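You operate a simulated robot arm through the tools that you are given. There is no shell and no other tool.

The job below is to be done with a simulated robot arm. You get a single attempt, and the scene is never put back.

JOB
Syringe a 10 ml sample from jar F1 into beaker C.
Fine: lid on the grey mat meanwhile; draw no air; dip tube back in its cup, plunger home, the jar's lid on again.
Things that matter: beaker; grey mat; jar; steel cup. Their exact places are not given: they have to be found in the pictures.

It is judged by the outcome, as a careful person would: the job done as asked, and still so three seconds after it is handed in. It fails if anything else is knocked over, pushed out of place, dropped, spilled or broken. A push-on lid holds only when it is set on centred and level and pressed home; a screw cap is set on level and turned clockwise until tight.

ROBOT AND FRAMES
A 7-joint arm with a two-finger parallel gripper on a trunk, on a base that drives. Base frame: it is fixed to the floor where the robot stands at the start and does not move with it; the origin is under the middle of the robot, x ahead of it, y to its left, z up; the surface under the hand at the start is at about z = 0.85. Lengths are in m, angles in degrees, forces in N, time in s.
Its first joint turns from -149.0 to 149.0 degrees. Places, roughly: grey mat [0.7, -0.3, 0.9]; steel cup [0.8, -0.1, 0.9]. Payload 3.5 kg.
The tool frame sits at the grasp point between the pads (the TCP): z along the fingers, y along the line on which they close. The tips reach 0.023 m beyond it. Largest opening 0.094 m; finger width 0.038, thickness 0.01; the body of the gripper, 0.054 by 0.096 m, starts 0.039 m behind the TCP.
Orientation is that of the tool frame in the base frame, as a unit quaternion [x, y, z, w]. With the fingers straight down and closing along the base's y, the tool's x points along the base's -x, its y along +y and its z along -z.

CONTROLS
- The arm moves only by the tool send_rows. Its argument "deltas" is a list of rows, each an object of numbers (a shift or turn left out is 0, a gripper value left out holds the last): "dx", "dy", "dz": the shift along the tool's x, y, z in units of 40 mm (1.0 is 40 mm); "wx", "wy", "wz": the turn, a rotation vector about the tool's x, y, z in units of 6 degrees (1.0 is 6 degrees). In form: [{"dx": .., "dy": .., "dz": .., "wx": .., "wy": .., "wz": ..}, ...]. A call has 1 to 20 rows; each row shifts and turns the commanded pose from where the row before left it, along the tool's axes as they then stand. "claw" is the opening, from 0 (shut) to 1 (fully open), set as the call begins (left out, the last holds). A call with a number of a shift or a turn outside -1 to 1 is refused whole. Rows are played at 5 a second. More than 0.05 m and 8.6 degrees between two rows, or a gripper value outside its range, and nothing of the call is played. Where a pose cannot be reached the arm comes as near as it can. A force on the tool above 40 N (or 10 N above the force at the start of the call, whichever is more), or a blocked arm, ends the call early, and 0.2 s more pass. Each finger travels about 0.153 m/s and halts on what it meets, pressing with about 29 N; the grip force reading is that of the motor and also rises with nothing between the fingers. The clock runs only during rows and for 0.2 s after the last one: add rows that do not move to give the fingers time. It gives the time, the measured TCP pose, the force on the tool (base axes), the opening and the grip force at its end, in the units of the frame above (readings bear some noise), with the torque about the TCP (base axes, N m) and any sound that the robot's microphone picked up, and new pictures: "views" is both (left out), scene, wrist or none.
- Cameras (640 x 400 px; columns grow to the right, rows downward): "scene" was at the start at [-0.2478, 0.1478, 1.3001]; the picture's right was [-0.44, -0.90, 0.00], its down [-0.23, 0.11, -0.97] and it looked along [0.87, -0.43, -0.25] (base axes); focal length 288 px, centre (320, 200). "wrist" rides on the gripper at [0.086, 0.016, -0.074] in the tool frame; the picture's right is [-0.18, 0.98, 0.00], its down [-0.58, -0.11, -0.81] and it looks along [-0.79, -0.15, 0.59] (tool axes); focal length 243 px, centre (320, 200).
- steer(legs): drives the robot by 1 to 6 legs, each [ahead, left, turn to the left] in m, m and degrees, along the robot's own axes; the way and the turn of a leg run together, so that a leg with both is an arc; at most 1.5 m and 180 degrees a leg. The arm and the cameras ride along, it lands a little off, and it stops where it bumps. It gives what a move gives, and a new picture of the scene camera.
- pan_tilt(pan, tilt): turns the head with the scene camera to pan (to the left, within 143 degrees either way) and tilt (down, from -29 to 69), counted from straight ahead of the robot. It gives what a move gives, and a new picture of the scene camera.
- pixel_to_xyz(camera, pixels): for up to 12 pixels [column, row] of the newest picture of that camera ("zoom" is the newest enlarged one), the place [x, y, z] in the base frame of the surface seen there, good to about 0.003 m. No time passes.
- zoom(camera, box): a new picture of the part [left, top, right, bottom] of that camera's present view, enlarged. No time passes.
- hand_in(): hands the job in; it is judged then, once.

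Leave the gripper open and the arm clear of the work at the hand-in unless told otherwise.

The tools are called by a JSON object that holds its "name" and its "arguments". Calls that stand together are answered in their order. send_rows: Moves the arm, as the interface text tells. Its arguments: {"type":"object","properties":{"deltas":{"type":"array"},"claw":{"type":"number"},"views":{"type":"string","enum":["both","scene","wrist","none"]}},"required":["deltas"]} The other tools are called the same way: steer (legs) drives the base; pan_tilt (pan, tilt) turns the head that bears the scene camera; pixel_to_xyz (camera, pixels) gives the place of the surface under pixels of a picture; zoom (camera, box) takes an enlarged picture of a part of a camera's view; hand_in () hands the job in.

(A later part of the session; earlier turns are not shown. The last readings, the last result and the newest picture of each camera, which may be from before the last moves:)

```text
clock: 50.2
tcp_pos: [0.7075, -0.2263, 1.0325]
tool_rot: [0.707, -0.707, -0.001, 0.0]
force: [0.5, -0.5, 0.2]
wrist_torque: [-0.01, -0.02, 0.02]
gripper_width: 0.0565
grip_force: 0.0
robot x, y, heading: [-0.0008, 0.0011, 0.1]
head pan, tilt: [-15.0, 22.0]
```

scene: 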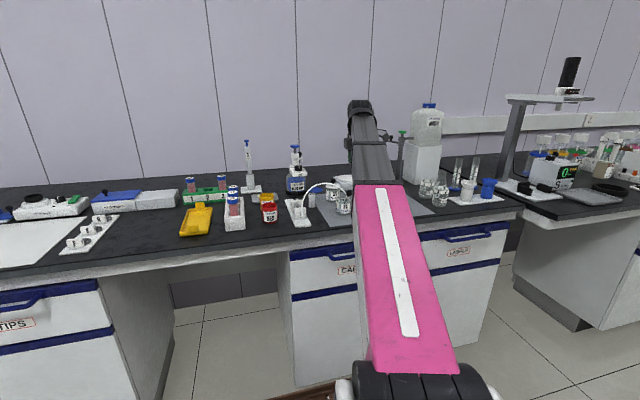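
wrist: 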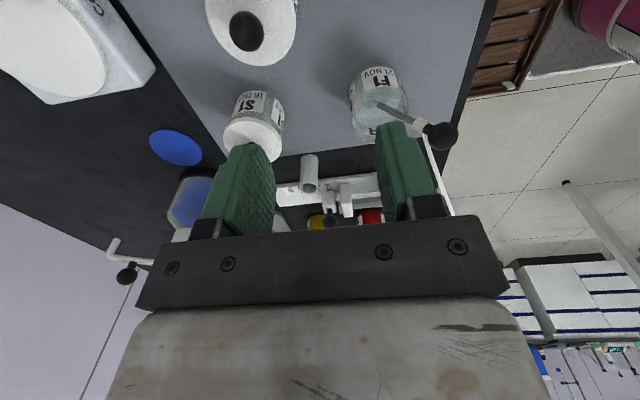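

The tube still leans steadily in F1, with its ball at (440, 135) in the wrist view. Now I go out to x ≈ 0.742 and left to y ≈ -0.06 for a look at the plunger.

{"name": "send_rows", "arguments": {"deltas": [{"dy": -0.85}, {"dx": -0.8}, {"dx": -0.8}, {"dx": -0.8}, {"dx": -0.8}, {"dx": -0.9}, {}]}}

{"name": "zoom", "arguments": {"camera": "wrist", "box": [240, 60, 400, 220]}}

{"name": "zoom", "arguments": {"camera": "scene", "box": [280, 150, 380, 225]}}

```text
clock: 51.9
tcp_pos: [0.742, -0.0602, 1.0328]
tool_rot: [0.707, -0.707, 0.0, -0.002]
force: [0.4, 0.3, 0.2]
wrist_torque: [0.01, 0.01, -0.04]
gripper_width: 0.0562
grip_force: 0.1
robot x, y, heading: [-0.0, -0.0031, 0.1]
head pan, tilt: [-15.0, 22.0]
```

scene: 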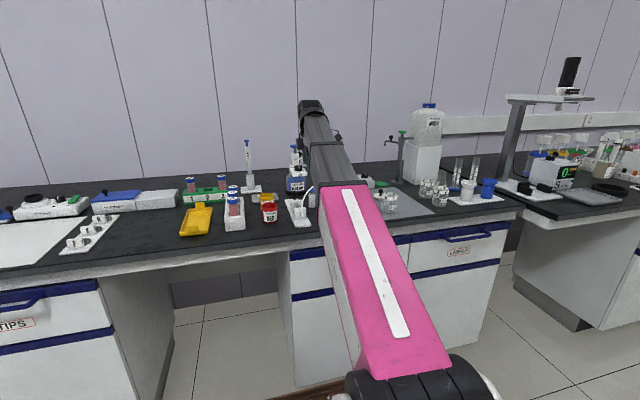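
wrist: 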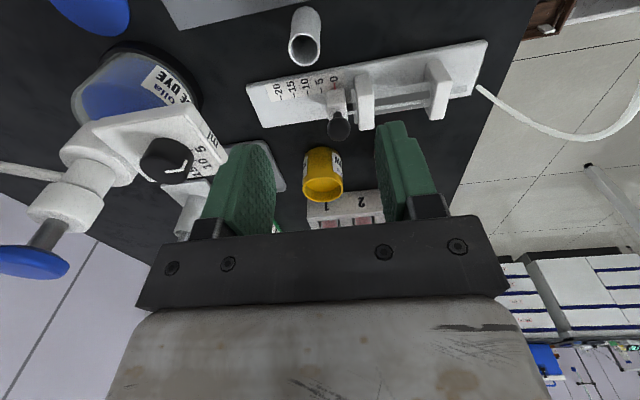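

```text
2.50 times, centred on (320, 140) of wrist
```

zoom: 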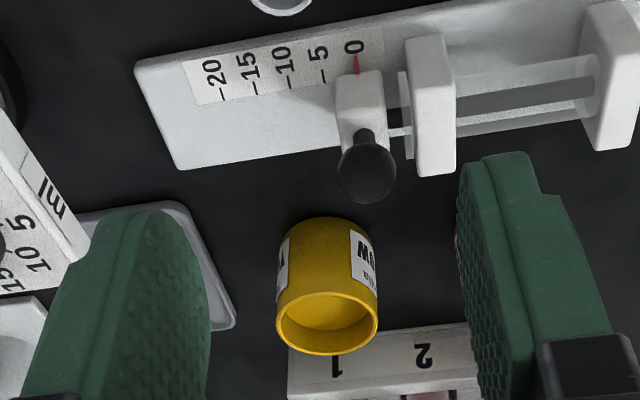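

```text
5.33 times, centred on (330, 188) of scene
```

zoom: 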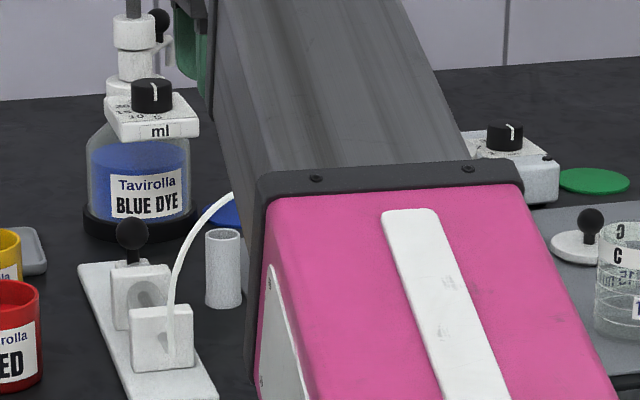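

A clear view: the red pointer is at 0, with ticks at 5, 10, 15 and 20. Next I measure the ball knob and the ticks.

{"name": "pixel_to_xyz", "arguments": {"camera": "zoom", "pixels": [[367, 170], [343, 170], [393, 165], [367, 195], [358, 68], [323, 80], [290, 86], [257, 92], [222, 97], [358, 100], [363, 140], [428, 60]]}}

```text
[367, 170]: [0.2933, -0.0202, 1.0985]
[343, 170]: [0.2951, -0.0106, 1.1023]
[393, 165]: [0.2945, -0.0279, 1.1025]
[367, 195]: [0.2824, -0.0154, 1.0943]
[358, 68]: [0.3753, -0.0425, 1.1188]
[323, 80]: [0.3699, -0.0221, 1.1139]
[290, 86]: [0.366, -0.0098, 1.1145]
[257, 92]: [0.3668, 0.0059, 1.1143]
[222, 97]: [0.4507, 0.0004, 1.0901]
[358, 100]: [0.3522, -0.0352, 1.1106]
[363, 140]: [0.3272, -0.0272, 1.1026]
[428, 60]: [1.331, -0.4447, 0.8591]
```

That last zoom was the scene one, so I'll repeat using wrist pixels.

{"name": "pixel_to_xyz", "arguments": {"camera": "wrist", "pixels": [[338.8, 128], [330, 128], [348, 126], [338.8, 137], [335.2, 86], [321.2, 91], [308, 94], [294.8, 97], [280.8, 99], [335, 100], [337, 117], [363, 85]]}}

```text
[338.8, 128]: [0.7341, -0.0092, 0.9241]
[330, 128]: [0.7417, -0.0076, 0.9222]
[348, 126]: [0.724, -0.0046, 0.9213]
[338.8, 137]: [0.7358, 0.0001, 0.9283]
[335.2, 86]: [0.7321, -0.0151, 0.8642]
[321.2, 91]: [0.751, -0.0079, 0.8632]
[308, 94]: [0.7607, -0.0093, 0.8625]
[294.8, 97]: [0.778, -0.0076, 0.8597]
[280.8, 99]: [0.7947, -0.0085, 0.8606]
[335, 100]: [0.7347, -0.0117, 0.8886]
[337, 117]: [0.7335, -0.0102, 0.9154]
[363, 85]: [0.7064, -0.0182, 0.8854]
```

The plunger ball centre is about (0.7335, -0.001, 0.9195), and the 10 ml tick lies about 30 mm farther out. I'll position above it, then descend to TCP z 0.945 and look.

{"name": "send_rows", "arguments": {"deltas": [{"dx": -0.74, "dy": 0.11}, {"dx": -0.74, "dy": 0.1}, {"dz": 0.6}, {"dz": 0.6}, {"dz": 0.6}, {"dz": 0.4}, {}], "views": "wrist"}}

{"name": "zoom", "arguments": {"camera": "wrist", "box": [240, 60, 400, 220]}}

```text
clock: 53.5
tcp_pos: [0.7333, -0.0003, 0.9432]
tool_rot: [0.707, -0.707, 0.0, -0.002]
force: [-0.8, -0.1, 0.5]
wrist_torque: [0.0, -0.02, 0.0]
gripper_width: 0.0562
grip_force: 0.0
robot x, y, heading: [0.0033, 0.0019, 0.0]
head pan, tilt: [-15.0, 22.0]
```

wrist: 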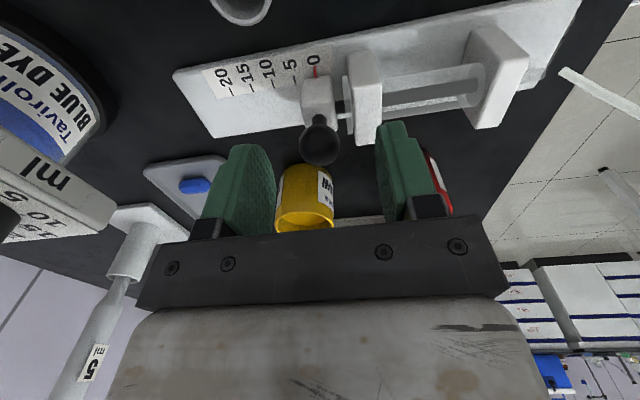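

```text
2.50 times, centred on (320, 140) of wrist
```

zoom: 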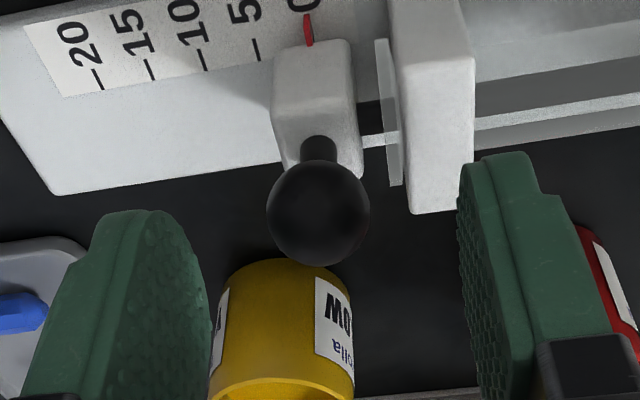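

The ball is centred at (319, 145). I'll lower 16 mm, with the tips staying about 6 mm above the blocks, and close on it.

{"name": "send_rows", "arguments": {"deltas": [{"dz": 0.2}, {"dz": 0.2}, {}], "views": "none"}}

{"name": "send_rows", "arguments": {"deltas": [{}, {}, {}, {}], "claw": 0, "views": "wrist"}}

{"name": "zoom", "arguments": {"camera": "wrist", "box": [200, 40, 440, 200]}}

```text
clock: 54.2
tcp_pos: [0.7341, -0.0029, 0.9276]
tool_rot: [-0.707, 0.707, 0.001, 0.0]
force: [0.9, 0.0, -0.3]
wrist_torque: [0.02, 0.02, 0.02]
gripper_width: 0.0564
grip_force: 0.2
robot x, y, heading: [-0.0003, 0.0026, 0.1]
head pan, tilt: [-15.0, 22.0]
```

```text
clock: 55.2
tcp_pos: [0.7342, -0.0024, 0.9293]
tool_rot: [-0.706, 0.708, -0.001, 0.002]
force: [6.0, 0.3, 0.9]
wrist_torque: [0.03, -0.04, -0.02]
gripper_width: 0.0224
grip_force: 44.6
robot x, y, heading: [-0.0005, -0.0034, 0.4]
head pan, tilt: [-15.0, 22.0]
```

wrist: 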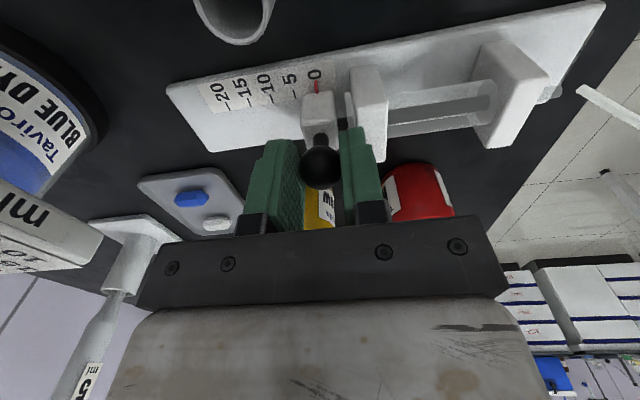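

```text
2.50 times, centred on (320, 120) of wrist
```

zoom: 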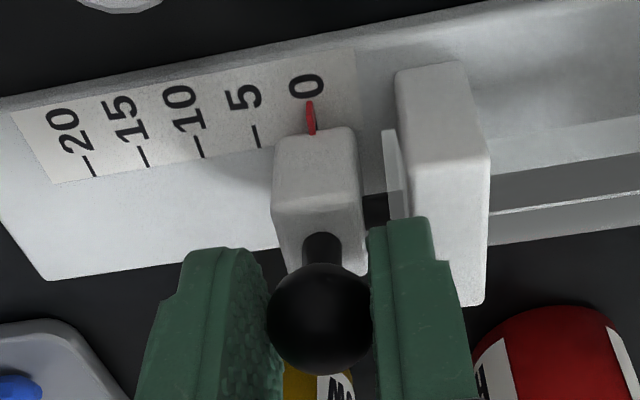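

The knob is held (22 mm). The 6 N along +x is just the ball pressing on its home stop. I'll pull slowly toward +x: 12 mm first, then check.

{"name": "send_rows", "arguments": {"deltas": [{"dy": -0.05}, {"dy": -0.05}, {"dy": -0.1}, {"dy": -0.1}, {}], "views": "wrist"}}

{"name": "zoom", "arguments": {"camera": "wrist", "box": [200, 40, 440, 200]}}

```text
clock: 56.5
tcp_pos: [0.7452, -0.0021, 0.9283]
tool_rot: [-0.707, 0.707, 0.0, 0.001]
force: [0.4, -2.3, 15.9]
wrist_torque: [0.26, -0.01, 0.02]
gripper_width: 0.0224
grip_force: 44.7
robot x, y, heading: [0.0002, 0.0012, -0.0]
head pan, tilt: [-15.0, 22.0]
```

wrist: 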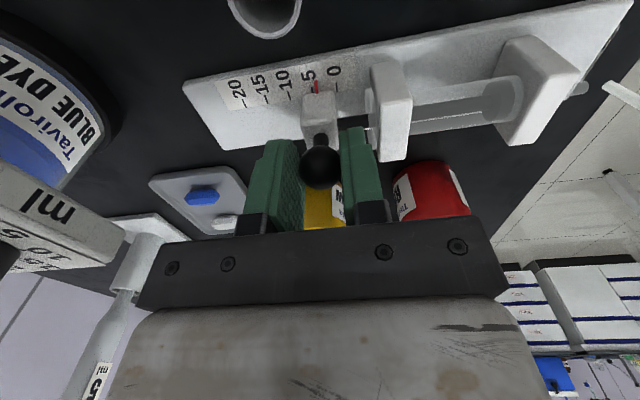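

```text
2.50 times, centred on (320, 120) of wrist
```

zoom: 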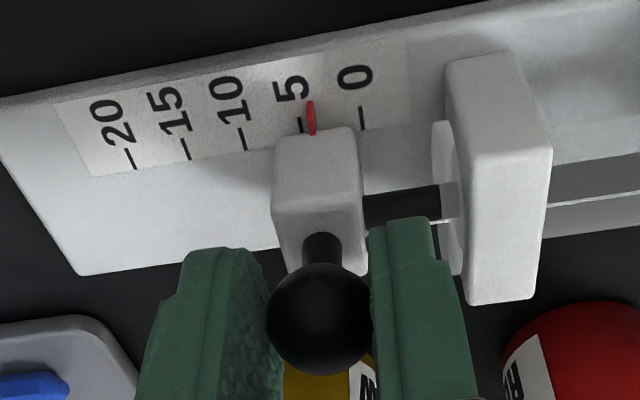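

The pointer reads about 4 ml, matching the 12 mm pulled. There is about 16 N upward on the tool, so my height differs slightly from the rail's. I'll ease up about 0.6 mm while continuing the pull.

{"name": "send_rows", "arguments": {"deltas": [{"dz": -0.015}, {"dy": -0.08}, {"dy": -0.08}, {"dy": -0.08}, {}], "views": "none"}}

```text
clock: 57.6
tcp_pos: [0.7566, -0.0027, 0.9293]
tool_rot: [0.707, -0.707, 0.0, 0.0]
force: [-1.8, 5.6, -23.1]
wrist_torque: [-0.39, 0.0, 0.04]
gripper_width: 0.0222
grip_force: 45.0
robot x, y, heading: [0.0015, -0.0, 0.0]
head pan, tilt: [-15.0, 22.0]
```

A very stiff coupling: the force went from +16 to −23 N for 0.6 mm. I'll come back down 0.35 mm and check the reading.

{"name": "send_rows", "arguments": {"deltas": [{"dz": 0.009}, {}], "views": "wrist"}}

{"name": "zoom", "arguments": {"camera": "wrist", "box": [260, 60, 380, 140]}}

```text
clock: 58.2
tcp_pos: [0.756, -0.0021, 0.9289]
tool_rot: [-0.707, 0.707, 0.001, 0.001]
force: [0.6, 7.9, -27.2]
wrist_torque: [-0.06, -0.01, 0.0]
gripper_width: 0.0225
grip_force: 44.9
robot x, y, heading: [0.002, 0.0008, -0.2]
head pan, tilt: [-15.0, 22.0]
```

wrist: 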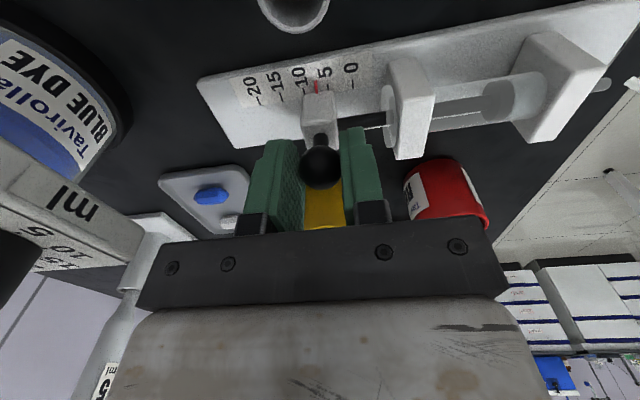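

```text
5.00 times, centred on (320, 100) of wrist
```

zoom: 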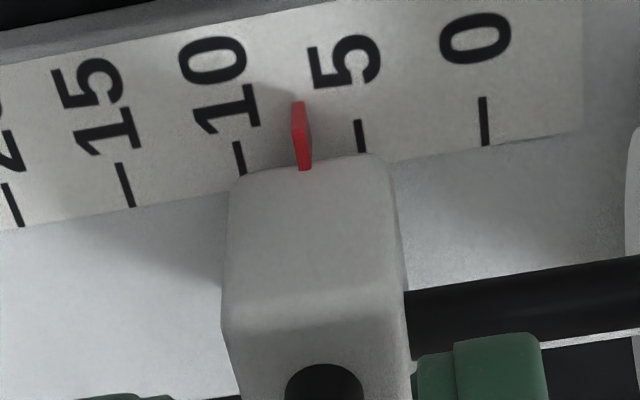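

The pointer reads about 7.4 ml. The downward pull persists, so I'll ease down another 0.5 mm.

{"name": "send_rows", "arguments": {"deltas": [{"dz": 0.0125}, {}], "views": "none"}}

```text
clock: 58.9
tcp_pos: [0.7556, -0.0026, 0.9287]
tool_rot: [0.708, -0.707, 0.0, -0.001]
force: [0.4, 11.7, -16.3]
wrist_torque: [0.12, 0.09, 0.03]
gripper_width: 0.0222
grip_force: 44.7
robot x, y, heading: [-0.0005, -0.0, -0.2]
head pan, tilt: [-15.0, 22.0]
```

{"name": "send_rows", "arguments": {"deltas": [{"dz": 0.008, "dx": -0.01}, {"dy": -0.06}, {"dy": -0.06}, {}], "views": "wrist"}}

{"name": "zoom", "arguments": {"camera": "wrist", "box": [260, 60, 380, 140]}}

```text
clock: 59.9
tcp_pos: [0.7613, -0.0024, 0.9285]
tool_rot: [-0.707, 0.707, 0.0, 0.001]
force: [0.8, 14.2, 9.3]
wrist_torque: [0.65, 0.04, 0.0]
gripper_width: 0.0224
grip_force: 44.7
robot x, y, heading: [0.0008, -0.0049, 0.4]
head pan, tilt: [-15.0, 22.0]
```

wrist: 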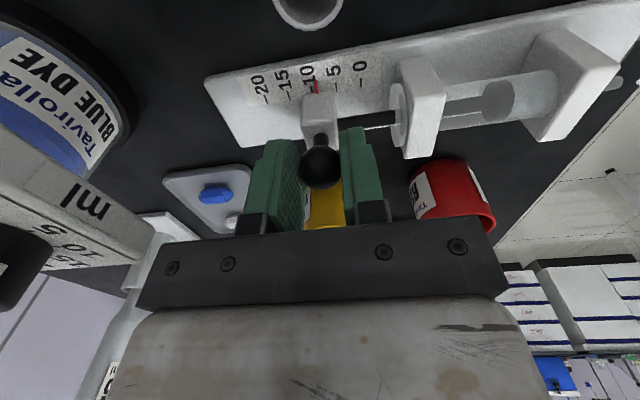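

```text
5.00 times, centred on (320, 100) of wrist
```

zoom: 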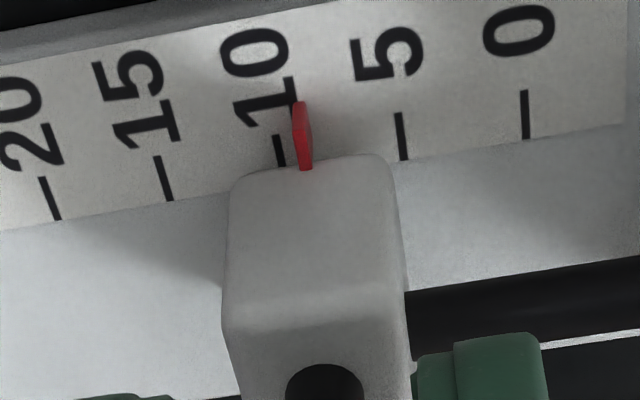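

The pointer reads about 9.1 ml and needs roughly 3 mm more. I'll finish in small steps.

{"name": "send_rows", "arguments": {"deltas": [{"dy": -0.035}, {"dy": -0.035}, {}, {}], "views": "wrist"}}

{"name": "zoom", "arguments": {"camera": "wrist", "box": [260, 60, 380, 140]}}

```text
clock: 60.9
tcp_pos: [0.7621, -0.0031, 0.9285]
tool_rot: [-0.707, 0.707, 0.001, 0.001]
force: [0.8, 13.4, 8.3]
wrist_torque: [0.44, 0.01, 0.03]
gripper_width: 0.0223
grip_force: 44.6
robot x, y, heading: [0.0015, 0.0036, -0.1]
head pan, tilt: [-15.0, 22.0]
```

wrist: 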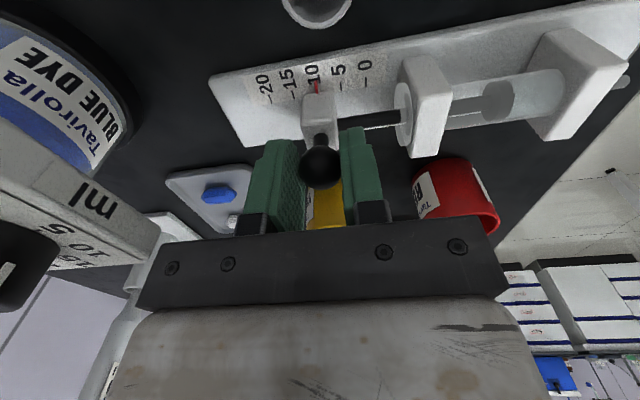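

```text
5.00 times, centred on (320, 100) of wrist
```

zoom: 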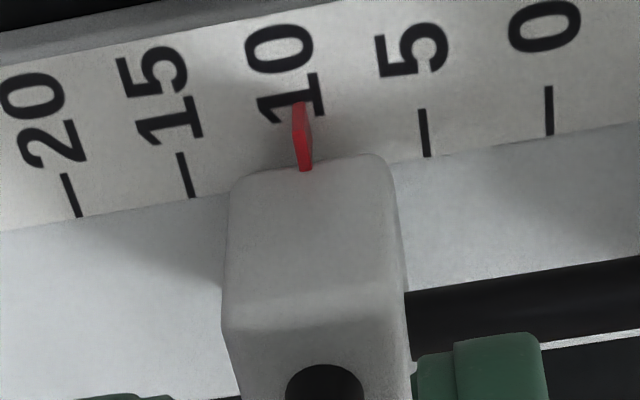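

The pointer sits right over the 10 tick. I'll check that the tube in F1 is still properly dipped before letting go of the plunger.

{"name": "zoom", "arguments": {"camera": "scene", "box": [280, 150, 400, 240]}}

{"name": "pan_tilt", "arguments": {"pan": -22, "tilt": 22}}

```text
4.44 times, centred on (340, 195) of scene
```

zoom: 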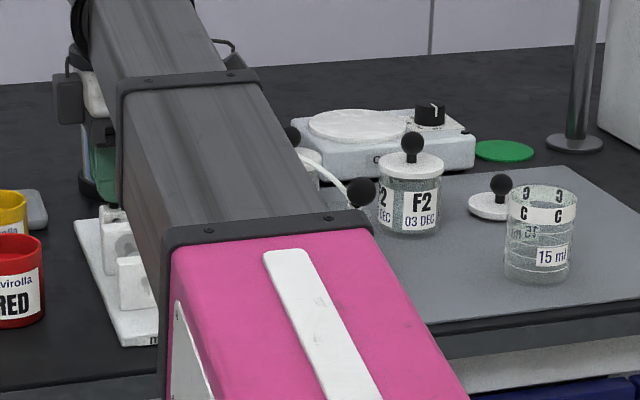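

```text
clock: 61.5
tcp_pos: [0.7621, -0.0022, 0.9286]
tool_rot: [0.707, -0.707, 0.0, -0.001]
force: [1.4, 15.2, 7.3]
wrist_torque: [0.13, -0.05, 0.0]
gripper_width: 0.0222
grip_force: 45.4
robot x, y, heading: [-0.0025, 0.0021, 0.0]
head pan, tilt: [-22.0, 22.0]
```

scene: 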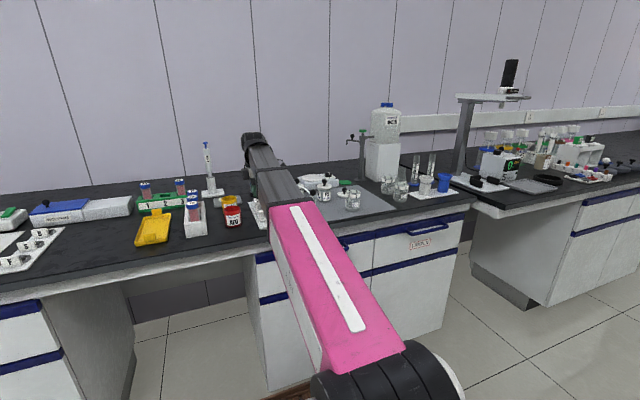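

The dip tube is unmoved. I'll open the fingers to let go of the plunger, and check the pointer has not shifted.

{"name": "send_rows", "arguments": {"deltas": [{}, {}, {}], "claw": 0.55, "views": "wrist"}}

{"name": "zoom", "arguments": {"camera": "wrist", "box": [260, 60, 380, 140]}}

```text
clock: 62.3
tcp_pos: [0.7631, -0.0016, 0.9289]
tool_rot: [-0.707, 0.707, 0.0, 0.002]
force: [-0.4, -0.2, 0.0]
wrist_torque: [0.02, 0.01, 0.01]
gripper_width: 0.0518
grip_force: 0.0
robot x, y, heading: [-0.0055, 0.0011, 0.0]
head pan, tilt: [-22.0, 22.0]
```

wrist: 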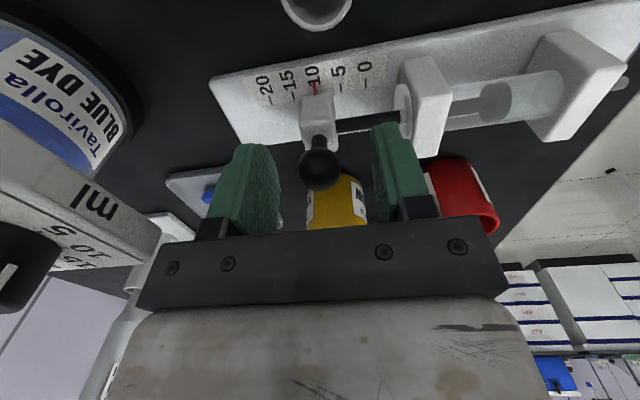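

```text
5.00 times, centred on (320, 100) of wrist
```

zoom: 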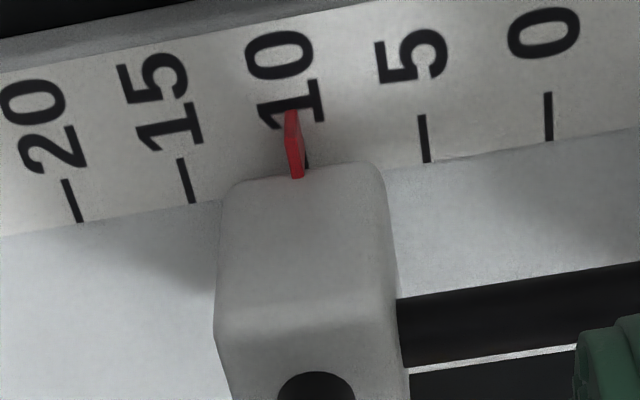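

With the pointer at about 10.0–10.1 ml after release, the draw is done. Now I rise straight up from the plunger, then retrace the path right to (0.71, -0.226, 1.03).

{"name": "send_rows", "arguments": {"deltas": [{"dz": -0.4}, {"dz": -0.7}, {"dz": -0.8}, {"dz": -0.7}, {"dx": 0.9, "dy": 0.2}, {"dx": 0.9, "dy": 0.2}, {"dx": 0.9, "dy": 0.2}, {"dx": 0.9, "dy": 0.2}, {"dx": 0.9, "dy": 0.2}, {"dx": 0.9, "dy": 0.2}, {"dx": 0.2, "dy": 0.2}, {}]}}

```text
clock: 64.9
tcp_pos: [0.7065, -0.2265, 1.0299]
tool_rot: [0.707, -0.707, 0.0, 0.0]
force: [0.7, 0.2, 1.3]
wrist_torque: [0.01, -0.03, 0.04]
gripper_width: 0.0516
grip_force: 0.0
robot x, y, heading: [0.0017, -0.0021, 0.2]
head pan, tilt: [-22.0, 22.0]
```

scene: 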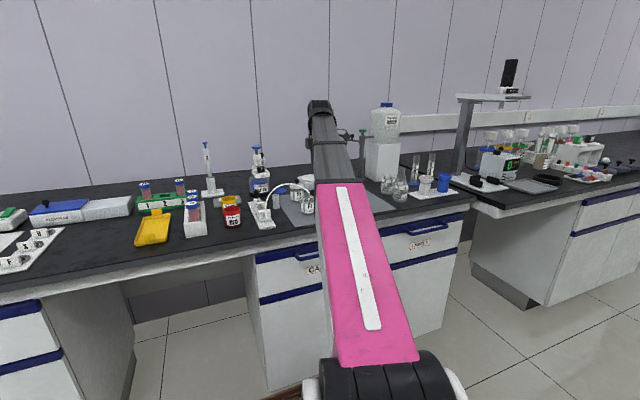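
wrist: 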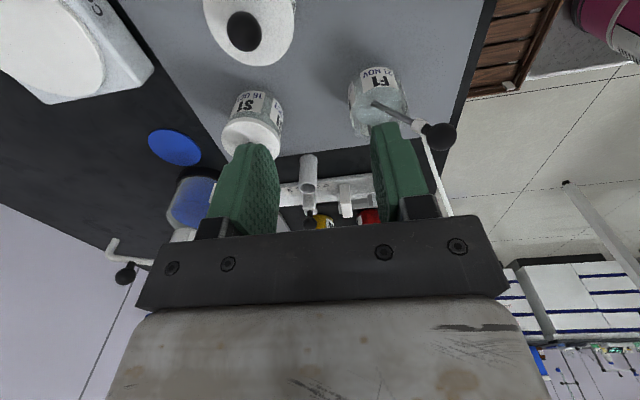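

Everything is unchanged. I'll check the ball position from both cameras before going in to re-grip it.

{"name": "zoom", "arguments": {"camera": "scene", "box": [250, 160, 340, 230]}}

{"name": "pixel_to_xyz", "arguments": {"camera": "wrist", "pixels": [[440, 136], [426, 133], [453, 140], [415, 122], [395, 113]]}}

```text
5.71 times, centred on (295, 195) of scene
```

zoom: 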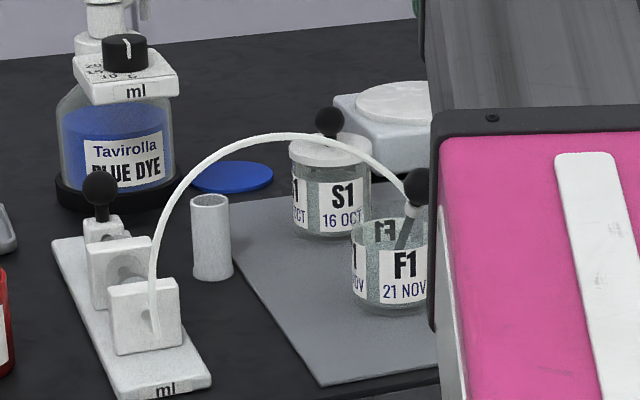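

```text
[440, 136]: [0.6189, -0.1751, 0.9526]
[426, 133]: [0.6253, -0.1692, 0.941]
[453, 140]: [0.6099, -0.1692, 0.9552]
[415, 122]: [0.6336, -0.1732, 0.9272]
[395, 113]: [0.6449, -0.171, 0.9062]
```

The ball is at about (0.615, -0.168, 0.945), as left. I'll tilt back to 36° while returning to the stand-off pose, then step over in y to line up.

{"name": "send_rows", "arguments": {"deltas": [{"dy": 0.5, "dz": 0.2, "wx": 1}, {"dy": 0.518, "dz": 0.147, "wx": 1}, {"dy": 0.53, "dz": 0.091, "wx": 1}, {"dy": 0.537, "dz": 0.036, "wx": 1}, {"dy": 0.538, "dz": -0.02, "wx": 1}, {"dy": 0.533, "dz": -0.077, "wx": 1}, {"dx": -0.75}, {"dx": -0.72}, {}]}}

{"name": "zoom", "arguments": {"camera": "wrist", "box": [200, 40, 440, 240]}}

```text
clock: 66.9
tcp_pos: [0.5885, -0.1672, 0.9837]
tool_rot: [-0.672, 0.673, -0.218, 0.22]
force: [-0.2, 0.2, 1.0]
wrist_torque: [0.01, -0.03, 0.0]
gripper_width: 0.0518
grip_force: 0.0
robot x, y, heading: [0.0019, 0.0002, 0.1]
head pan, tilt: [-22.0, 22.0]
```

scene: 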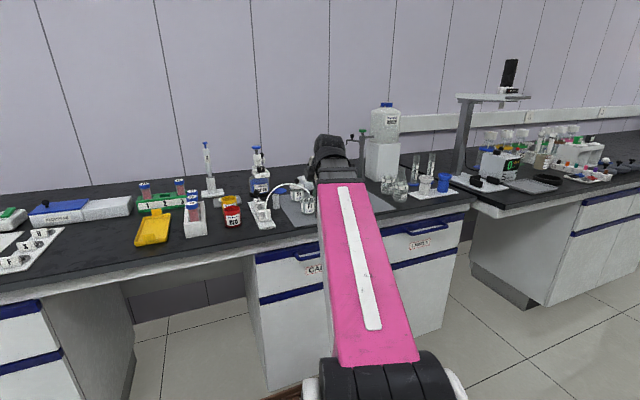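
wrist: 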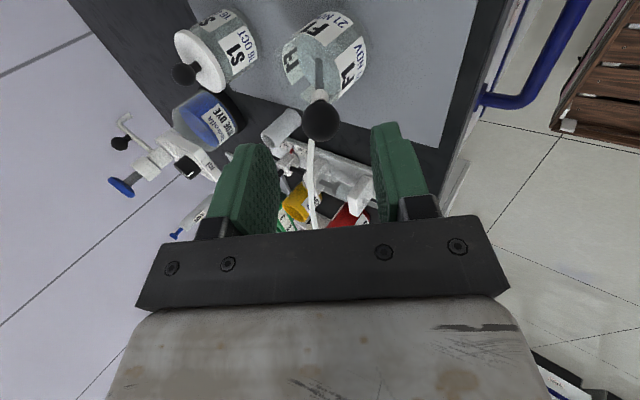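

```text
2.00 times, centred on (320, 140) of wrist
```

zoom: 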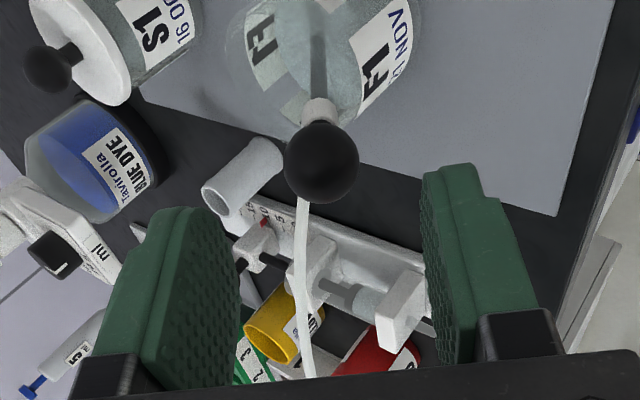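

Aligned, with the ball at (321, 121). I'll go forward 42 mm along the tool axis and close gently on the ball.

{"name": "send_rows", "arguments": {"deltas": [{"dz": 0.3}, {"dz": 0.4}, {"dz": 0.35}, {}], "views": "wrist"}}

{"name": "zoom", "arguments": {"camera": "wrist", "box": [220, 40, 420, 220]}}

```text
clock: 67.9
tcp_pos: [0.6131, -0.1691, 0.9492]
tool_rot: [-0.672, 0.673, -0.219, 0.22]
force: [0.4, 0.8, 0.0]
wrist_torque: [-0.01, 0.0, -0.02]
gripper_width: 0.0517
grip_force: 0.1
robot x, y, heading: [-0.0012, -0.0003, 0.1]
head pan, tilt: [-22.0, 22.0]
```

wrist: 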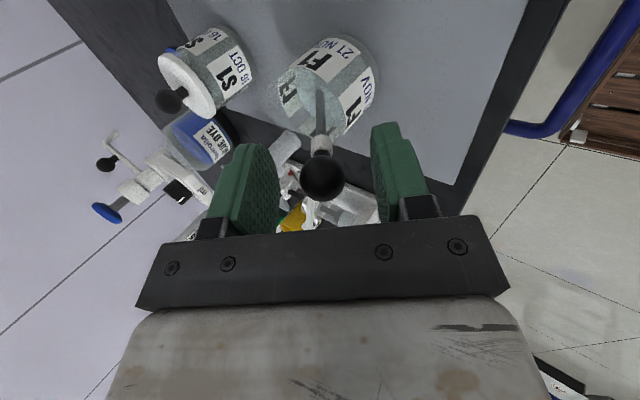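

```text
2.22 times, centred on (320, 130) of wrist
```

zoom: 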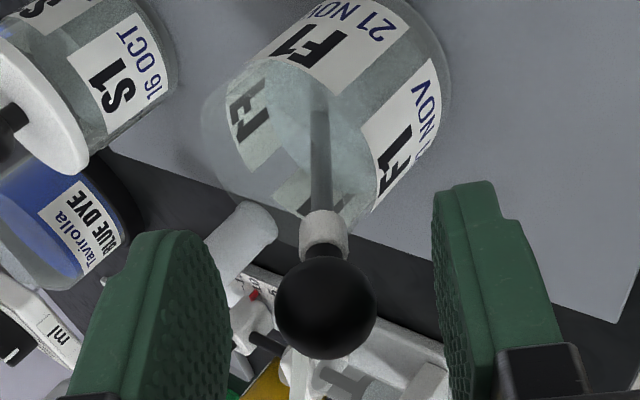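

{"name": "send_rows", "arguments": {"deltas": [{"dy": 0.03}, {}], "views": "none"}}

{"name": "send_rows", "arguments": {"deltas": [{}, {}, {}, {}], "claw": 0, "views": "wrist"}}

{"name": "zoom", "arguments": {"camera": "wrist", "box": [220, 40, 420, 220]}}

```text
clock: 68.5
tcp_pos: [0.6121, -0.168, 0.9486]
tool_rot: [-0.672, 0.673, -0.219, 0.219]
force: [0.4, -0.1, 0.0]
wrist_torque: [0.01, -0.03, -0.02]
gripper_width: 0.0519
grip_force: 0.1
robot x, y, heading: [-0.0039, 0.0044, -0.0]
head pan, tilt: [-22.0, 22.0]
```

```text
clock: 69.5
tcp_pos: [0.6121, -0.1681, 0.95]
tool_rot: [-0.672, 0.672, -0.219, 0.219]
force: [0.1, 1.0, 0.3]
wrist_torque: [0.0, 0.01, 0.01]
gripper_width: 0.0213
grip_force: 29.0
robot x, y, heading: [0.0002, -0.0011, 0.1]
head pan, tilt: [-22.0, 22.0]
```

wrist: 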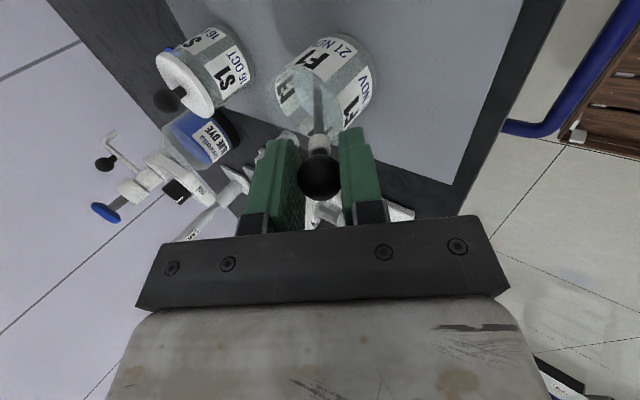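

```text
2.22 times, centred on (320, 130) of wrist
```

zoom: 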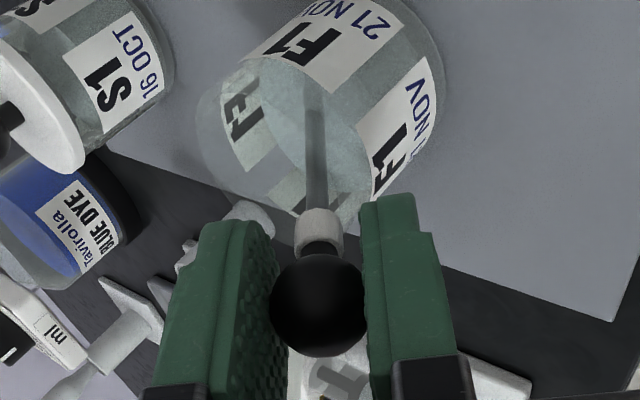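

Re-gripped (21.3 mm). I'll reverse the tilt about the tip to bring the tube upright inside the jar.

{"name": "send_rows", "arguments": {"deltas": [{"dy": -0.292, "dz": -0.066, "wx": -1}, {"dy": -0.248, "dz": -0.01, "wx": -1}, {"dy": -0.248, "dz": -0.005, "wx": -1}, {"dy": -0.244, "wx": -1}, {"dy": -0.245, "dz": 0.003, "wx": -1}, {"dy": -0.243, "dz": 0.01, "wx": -1}, {}], "views": "wrist"}}

{"name": "zoom", "arguments": {"camera": "wrist", "box": [220, 40, 420, 220]}}

```text
clock: 71.1
tcp_pos: [0.6654, -0.1677, 0.9726]
tool_rot: [-0.707, 0.707, 0.001, 0.001]
force: [-0.2, -0.3, -1.0]
wrist_torque: [0.0, 0.01, 0.04]
gripper_width: 0.0214
grip_force: 28.9
robot x, y, heading: [0.003, 0.0012, 0.1]
head pan, tilt: [-22.0, 22.0]
```

wrist: 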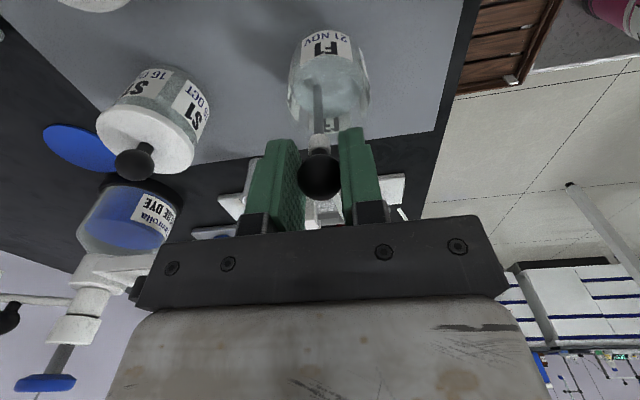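

```text
2.22 times, centred on (320, 130) of wrist
```

zoom: 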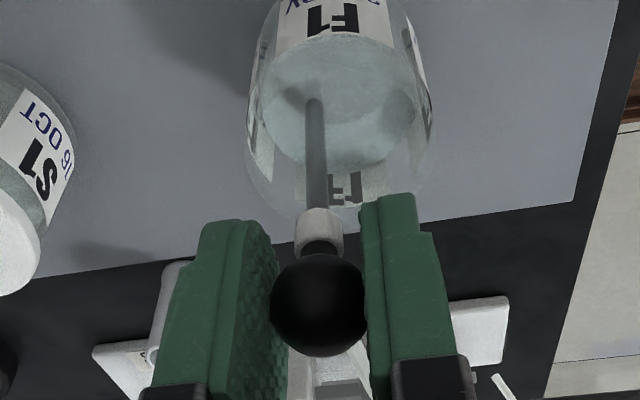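

Upright and free. I'll lift straight out to z ≈ 1.052, so the tip is at about 0.94.

{"name": "send_rows", "arguments": {"deltas": [{"dz": -0.3}, {"dz": -0.4}, {"dz": -0.4}, {"dz": -0.4}, {"dz": -0.45}, {}]}}

{"name": "zoom", "arguments": {"camera": "wrist", "box": [220, 20, 420, 220]}}

{"name": "zoom", "arguments": {"camera": "scene", "box": [270, 160, 390, 235]}}

```text
clock: 72.5
tcp_pos: [0.6643, -0.1692, 1.0515]
tool_rot: [0.707, -0.707, 0.0, -0.001]
force: [0.2, 0.5, 0.4]
wrist_torque: [-0.01, 0.02, -0.02]
gripper_width: 0.0216
grip_force: 29.1
robot x, y, heading: [-0.001, -0.0042, 0.0]
head pan, tilt: [-22.0, 22.0]
```

scene: 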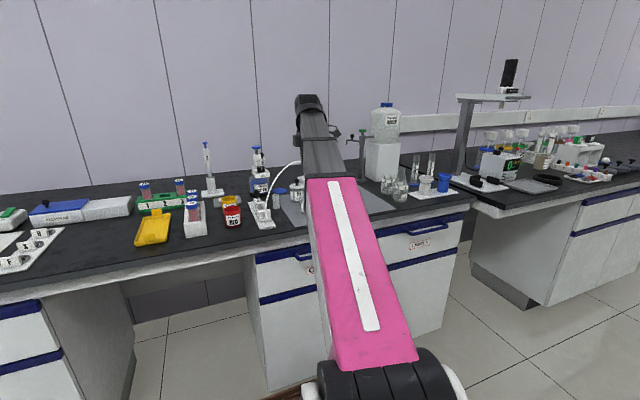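
wrist: 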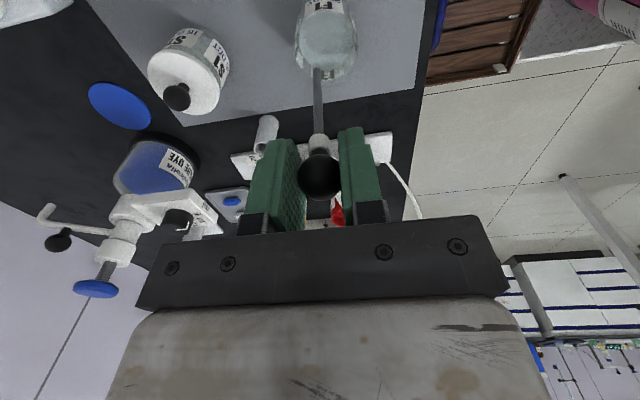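

```text
2.00 times, centred on (320, 120) of wrist
```

zoom: 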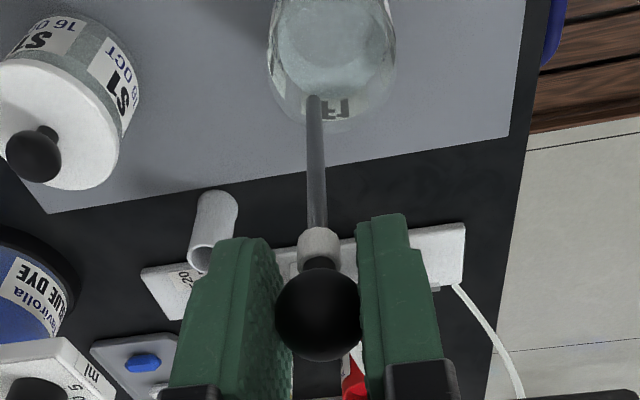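

```text
5.33 times, centred on (330, 198) of scene
```

zoom: 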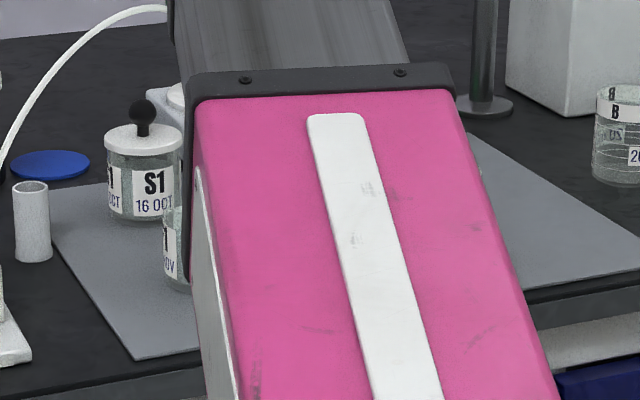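

The tube hangs straight, clear of F1. I'll carry it right along x ≈ 0.70, beside beaker C and between it and the lid, to y ≈ -0.385, so that the wrist camera can see the beaker.

{"name": "send_rows", "arguments": {"deltas": [{"dx": 0.5, "dy": -0.3}, {"dx": 0.7, "dy": -0.3}, {"dx": 0.7, "dy": -0.3}, {"dx": 0.7}, {"dx": 0.7}, {"dx": 0.7}, {"dx": 0.7}, {"dx": 0.7}, {}]}}

{"name": "zoom", "arguments": {"camera": "wrist", "box": [240, 20, 480, 200]}}

```text
clock: 74.5
tcp_pos: [0.701, -0.3846, 1.0497]
tool_rot: [0.707, -0.707, 0.0, -0.001]
force: [-0.3, -0.2, -0.7]
wrist_torque: [-0.02, 0.03, 0.0]
gripper_width: 0.0215
grip_force: 29.0
robot x, y, heading: [0.0026, 0.0003, -0.1]
head pan, tilt: [-22.0, 22.0]
```

scene: 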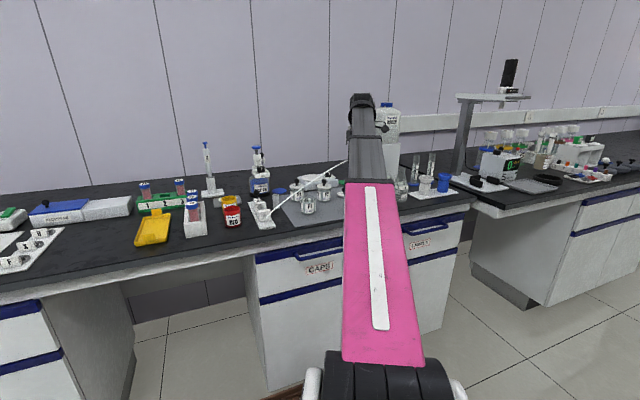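
wrist: 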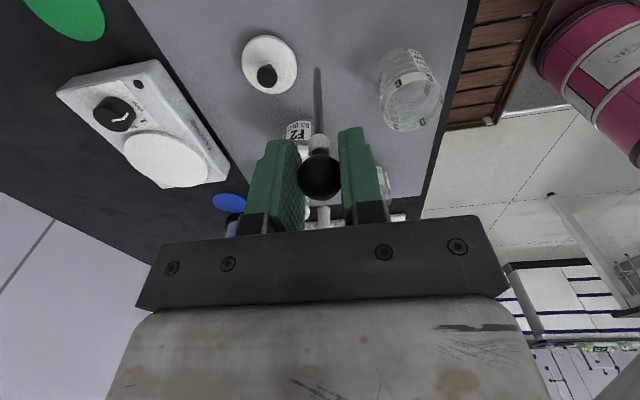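

```text
2.22 times, centred on (360, 110) of wrist
```

zoom: 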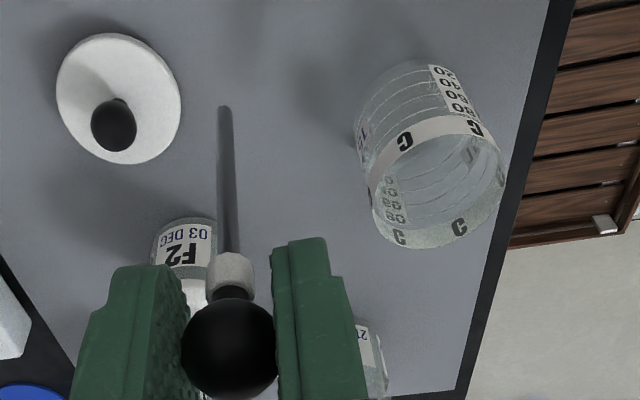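

The beaker is well in view: rim at zoom px (370–506, 115–249). I'll get rim points for its exact centre.

{"name": "pixel_to_xyz", "arguments": {"camera": "zoom", "pixels": [[405, 140], [378, 175], [472, 128], [400, 238], [460, 228], [495, 190], [430, 125], [372, 200], [500, 160], [360, 140], [395, 75], [440, 150]]}}

{"name": "zoom", "arguments": {"camera": "wrist", "box": [360, 30, 460, 150]}}

```text
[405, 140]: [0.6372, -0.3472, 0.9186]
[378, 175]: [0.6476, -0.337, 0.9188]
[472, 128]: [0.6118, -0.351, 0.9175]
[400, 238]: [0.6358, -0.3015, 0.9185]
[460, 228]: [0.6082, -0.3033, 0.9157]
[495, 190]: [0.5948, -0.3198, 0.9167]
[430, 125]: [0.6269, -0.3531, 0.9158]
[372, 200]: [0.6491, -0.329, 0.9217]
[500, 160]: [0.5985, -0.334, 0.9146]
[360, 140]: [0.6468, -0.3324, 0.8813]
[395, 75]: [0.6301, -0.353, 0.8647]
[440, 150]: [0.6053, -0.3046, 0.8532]
```

```text
3.33 times, centred on (410, 90) of wrist
```

zoom: 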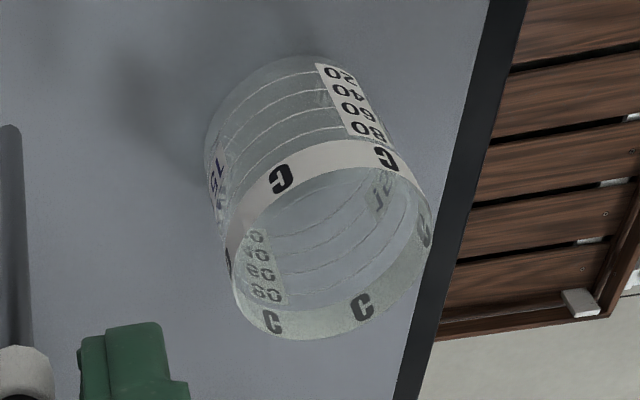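

The centre of beaker C is (0.6225, -0.327), rim radius 27 mm, rim z ≈ 0.92. I'll move the tube over it, offset 9 mm to the far side, with about 20 mm clearance above the rim.

{"name": "send_rows", "arguments": {"deltas": [{"dz": -0.15}, {"dx": -0.36, "dy": 0.4}, {"dx": -0.36, "dy": 0.45}, {"dx": -0.36, "dy": 0.45}, {"dx": -0.36, "dy": 0.44}, {}]}}

{"name": "zoom", "arguments": {"camera": "wrist", "box": [220, 0, 420, 200]}}

```text
clock: 75.9
tcp_pos: [0.6312, -0.3256, 1.0572]
tool_rot: [-0.707, 0.707, 0.0, 0.001]
force: [0.5, 0.1, -0.7]
wrist_torque: [-0.04, 0.0, 0.01]
gripper_width: 0.0216
grip_force: 29.5
robot x, y, heading: [0.0038, 0.0011, -0.0]
head pan, tilt: [-22.0, 22.0]
```

scene: 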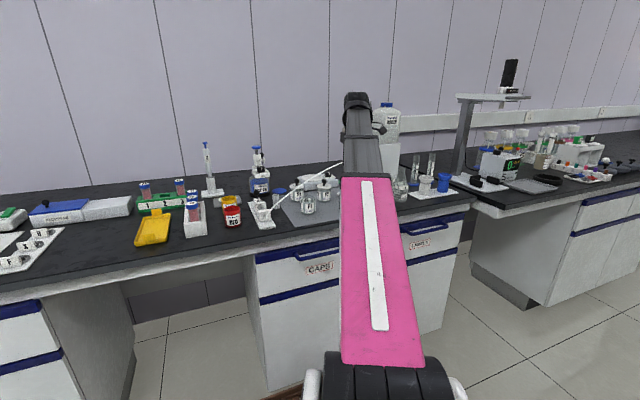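
wrist: 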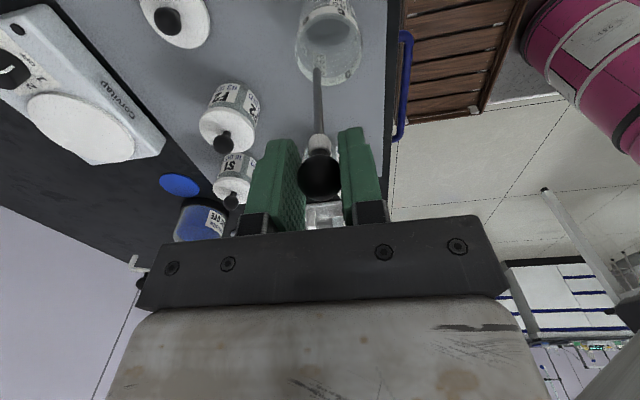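

```text
2.00 times, centred on (320, 100) of wrist
```

zoom: 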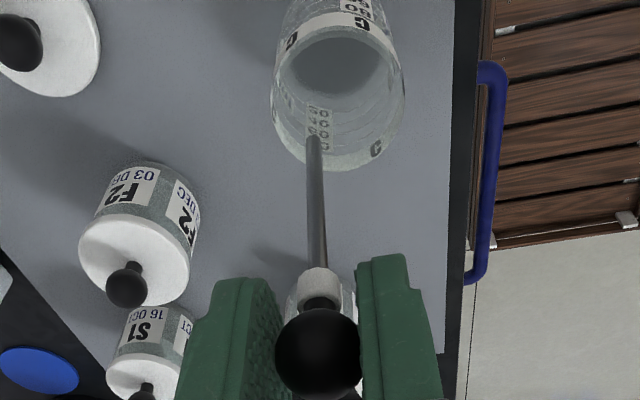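

The tip at about (0.634, -0.326) is well inside the beaker's mouth. I'll lower 83 mm slowly.

{"name": "send_rows", "arguments": {"deltas": [{"dz": 0.3}, {"dz": 0.35}, {"dz": 0.35}, {"dz": 0.35}, {"dz": 0.35}, {"dz": 0.35}, {}], "views": "wrist"}}

{"name": "zoom", "arguments": {"camera": "wrist", "box": [220, 20, 420, 220]}}

```text
clock: 77.5
tcp_pos: [0.6317, -0.3251, 0.9723]
tool_rot: [0.707, -0.707, 0.001, -0.001]
force: [-0.9, -0.2, 0.2]
wrist_torque: [-0.03, 0.0, -0.03]
gripper_width: 0.0217
grip_force: 29.0
robot x, y, heading: [0.001, 0.0008, -0.1]
head pan, tilt: [-22.0, 22.0]
```

wrist: 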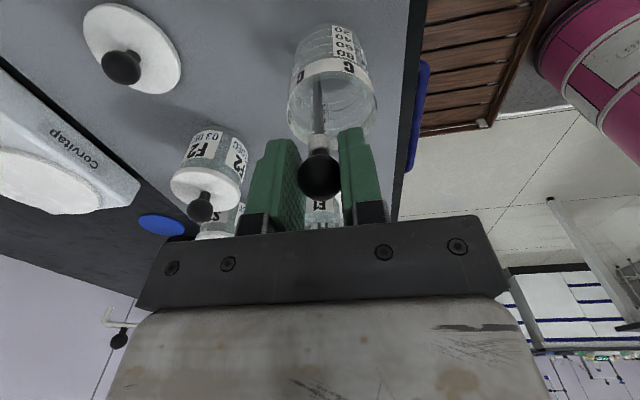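

```text
2.00 times, centred on (320, 120) of wrist
```

zoom: 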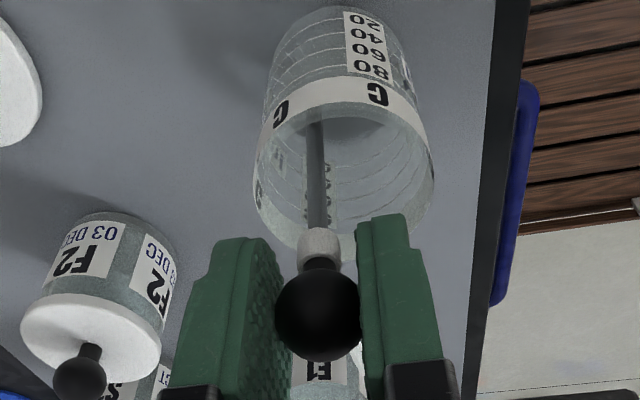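

Inside the beaker with no contact. I'll tilt toward the robot about the tip, 24° first.

{"name": "send_rows", "arguments": {"deltas": [{"dy": 0.21, "dz": 0.01, "wx": 1}, {"dy": 0.2435, "dz": 0.02, "wx": 1}, {"dy": 0.2435, "dz": 0.0275, "wx": 1}, {"dy": 0.2465, "dz": 0.03, "wx": 1}, {}], "views": "wrist"}}

{"name": "zoom", "arguments": {"camera": "wrist", "box": [220, 20, 420, 220]}}

```text
clock: 78.7
tcp_pos: [0.5949, -0.3261, 0.9643]
tool_rot: [-0.691, 0.692, -0.148, 0.149]
force: [-0.4, 0.2, -0.2]
wrist_torque: [-0.04, 0.04, 0.02]
gripper_width: 0.0212
grip_force: 29.2
robot x, y, heading: [-0.0001, 0.0014, 0.1]
head pan, tilt: [-22.0, 22.0]
```

wrist: 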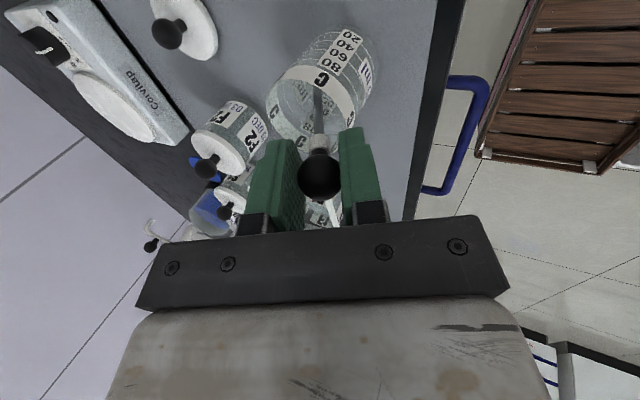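

```text
2.00 times, centred on (320, 120) of wrist
```

zoom: 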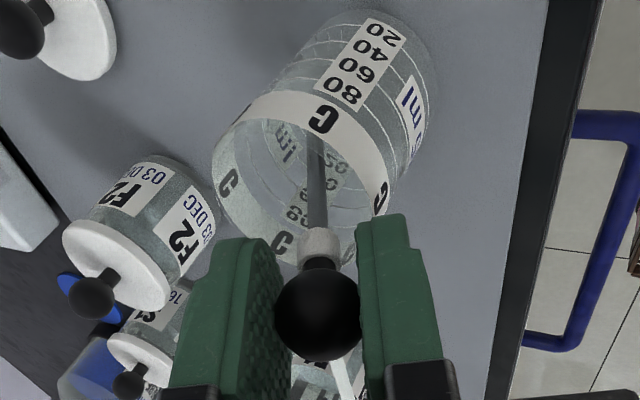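

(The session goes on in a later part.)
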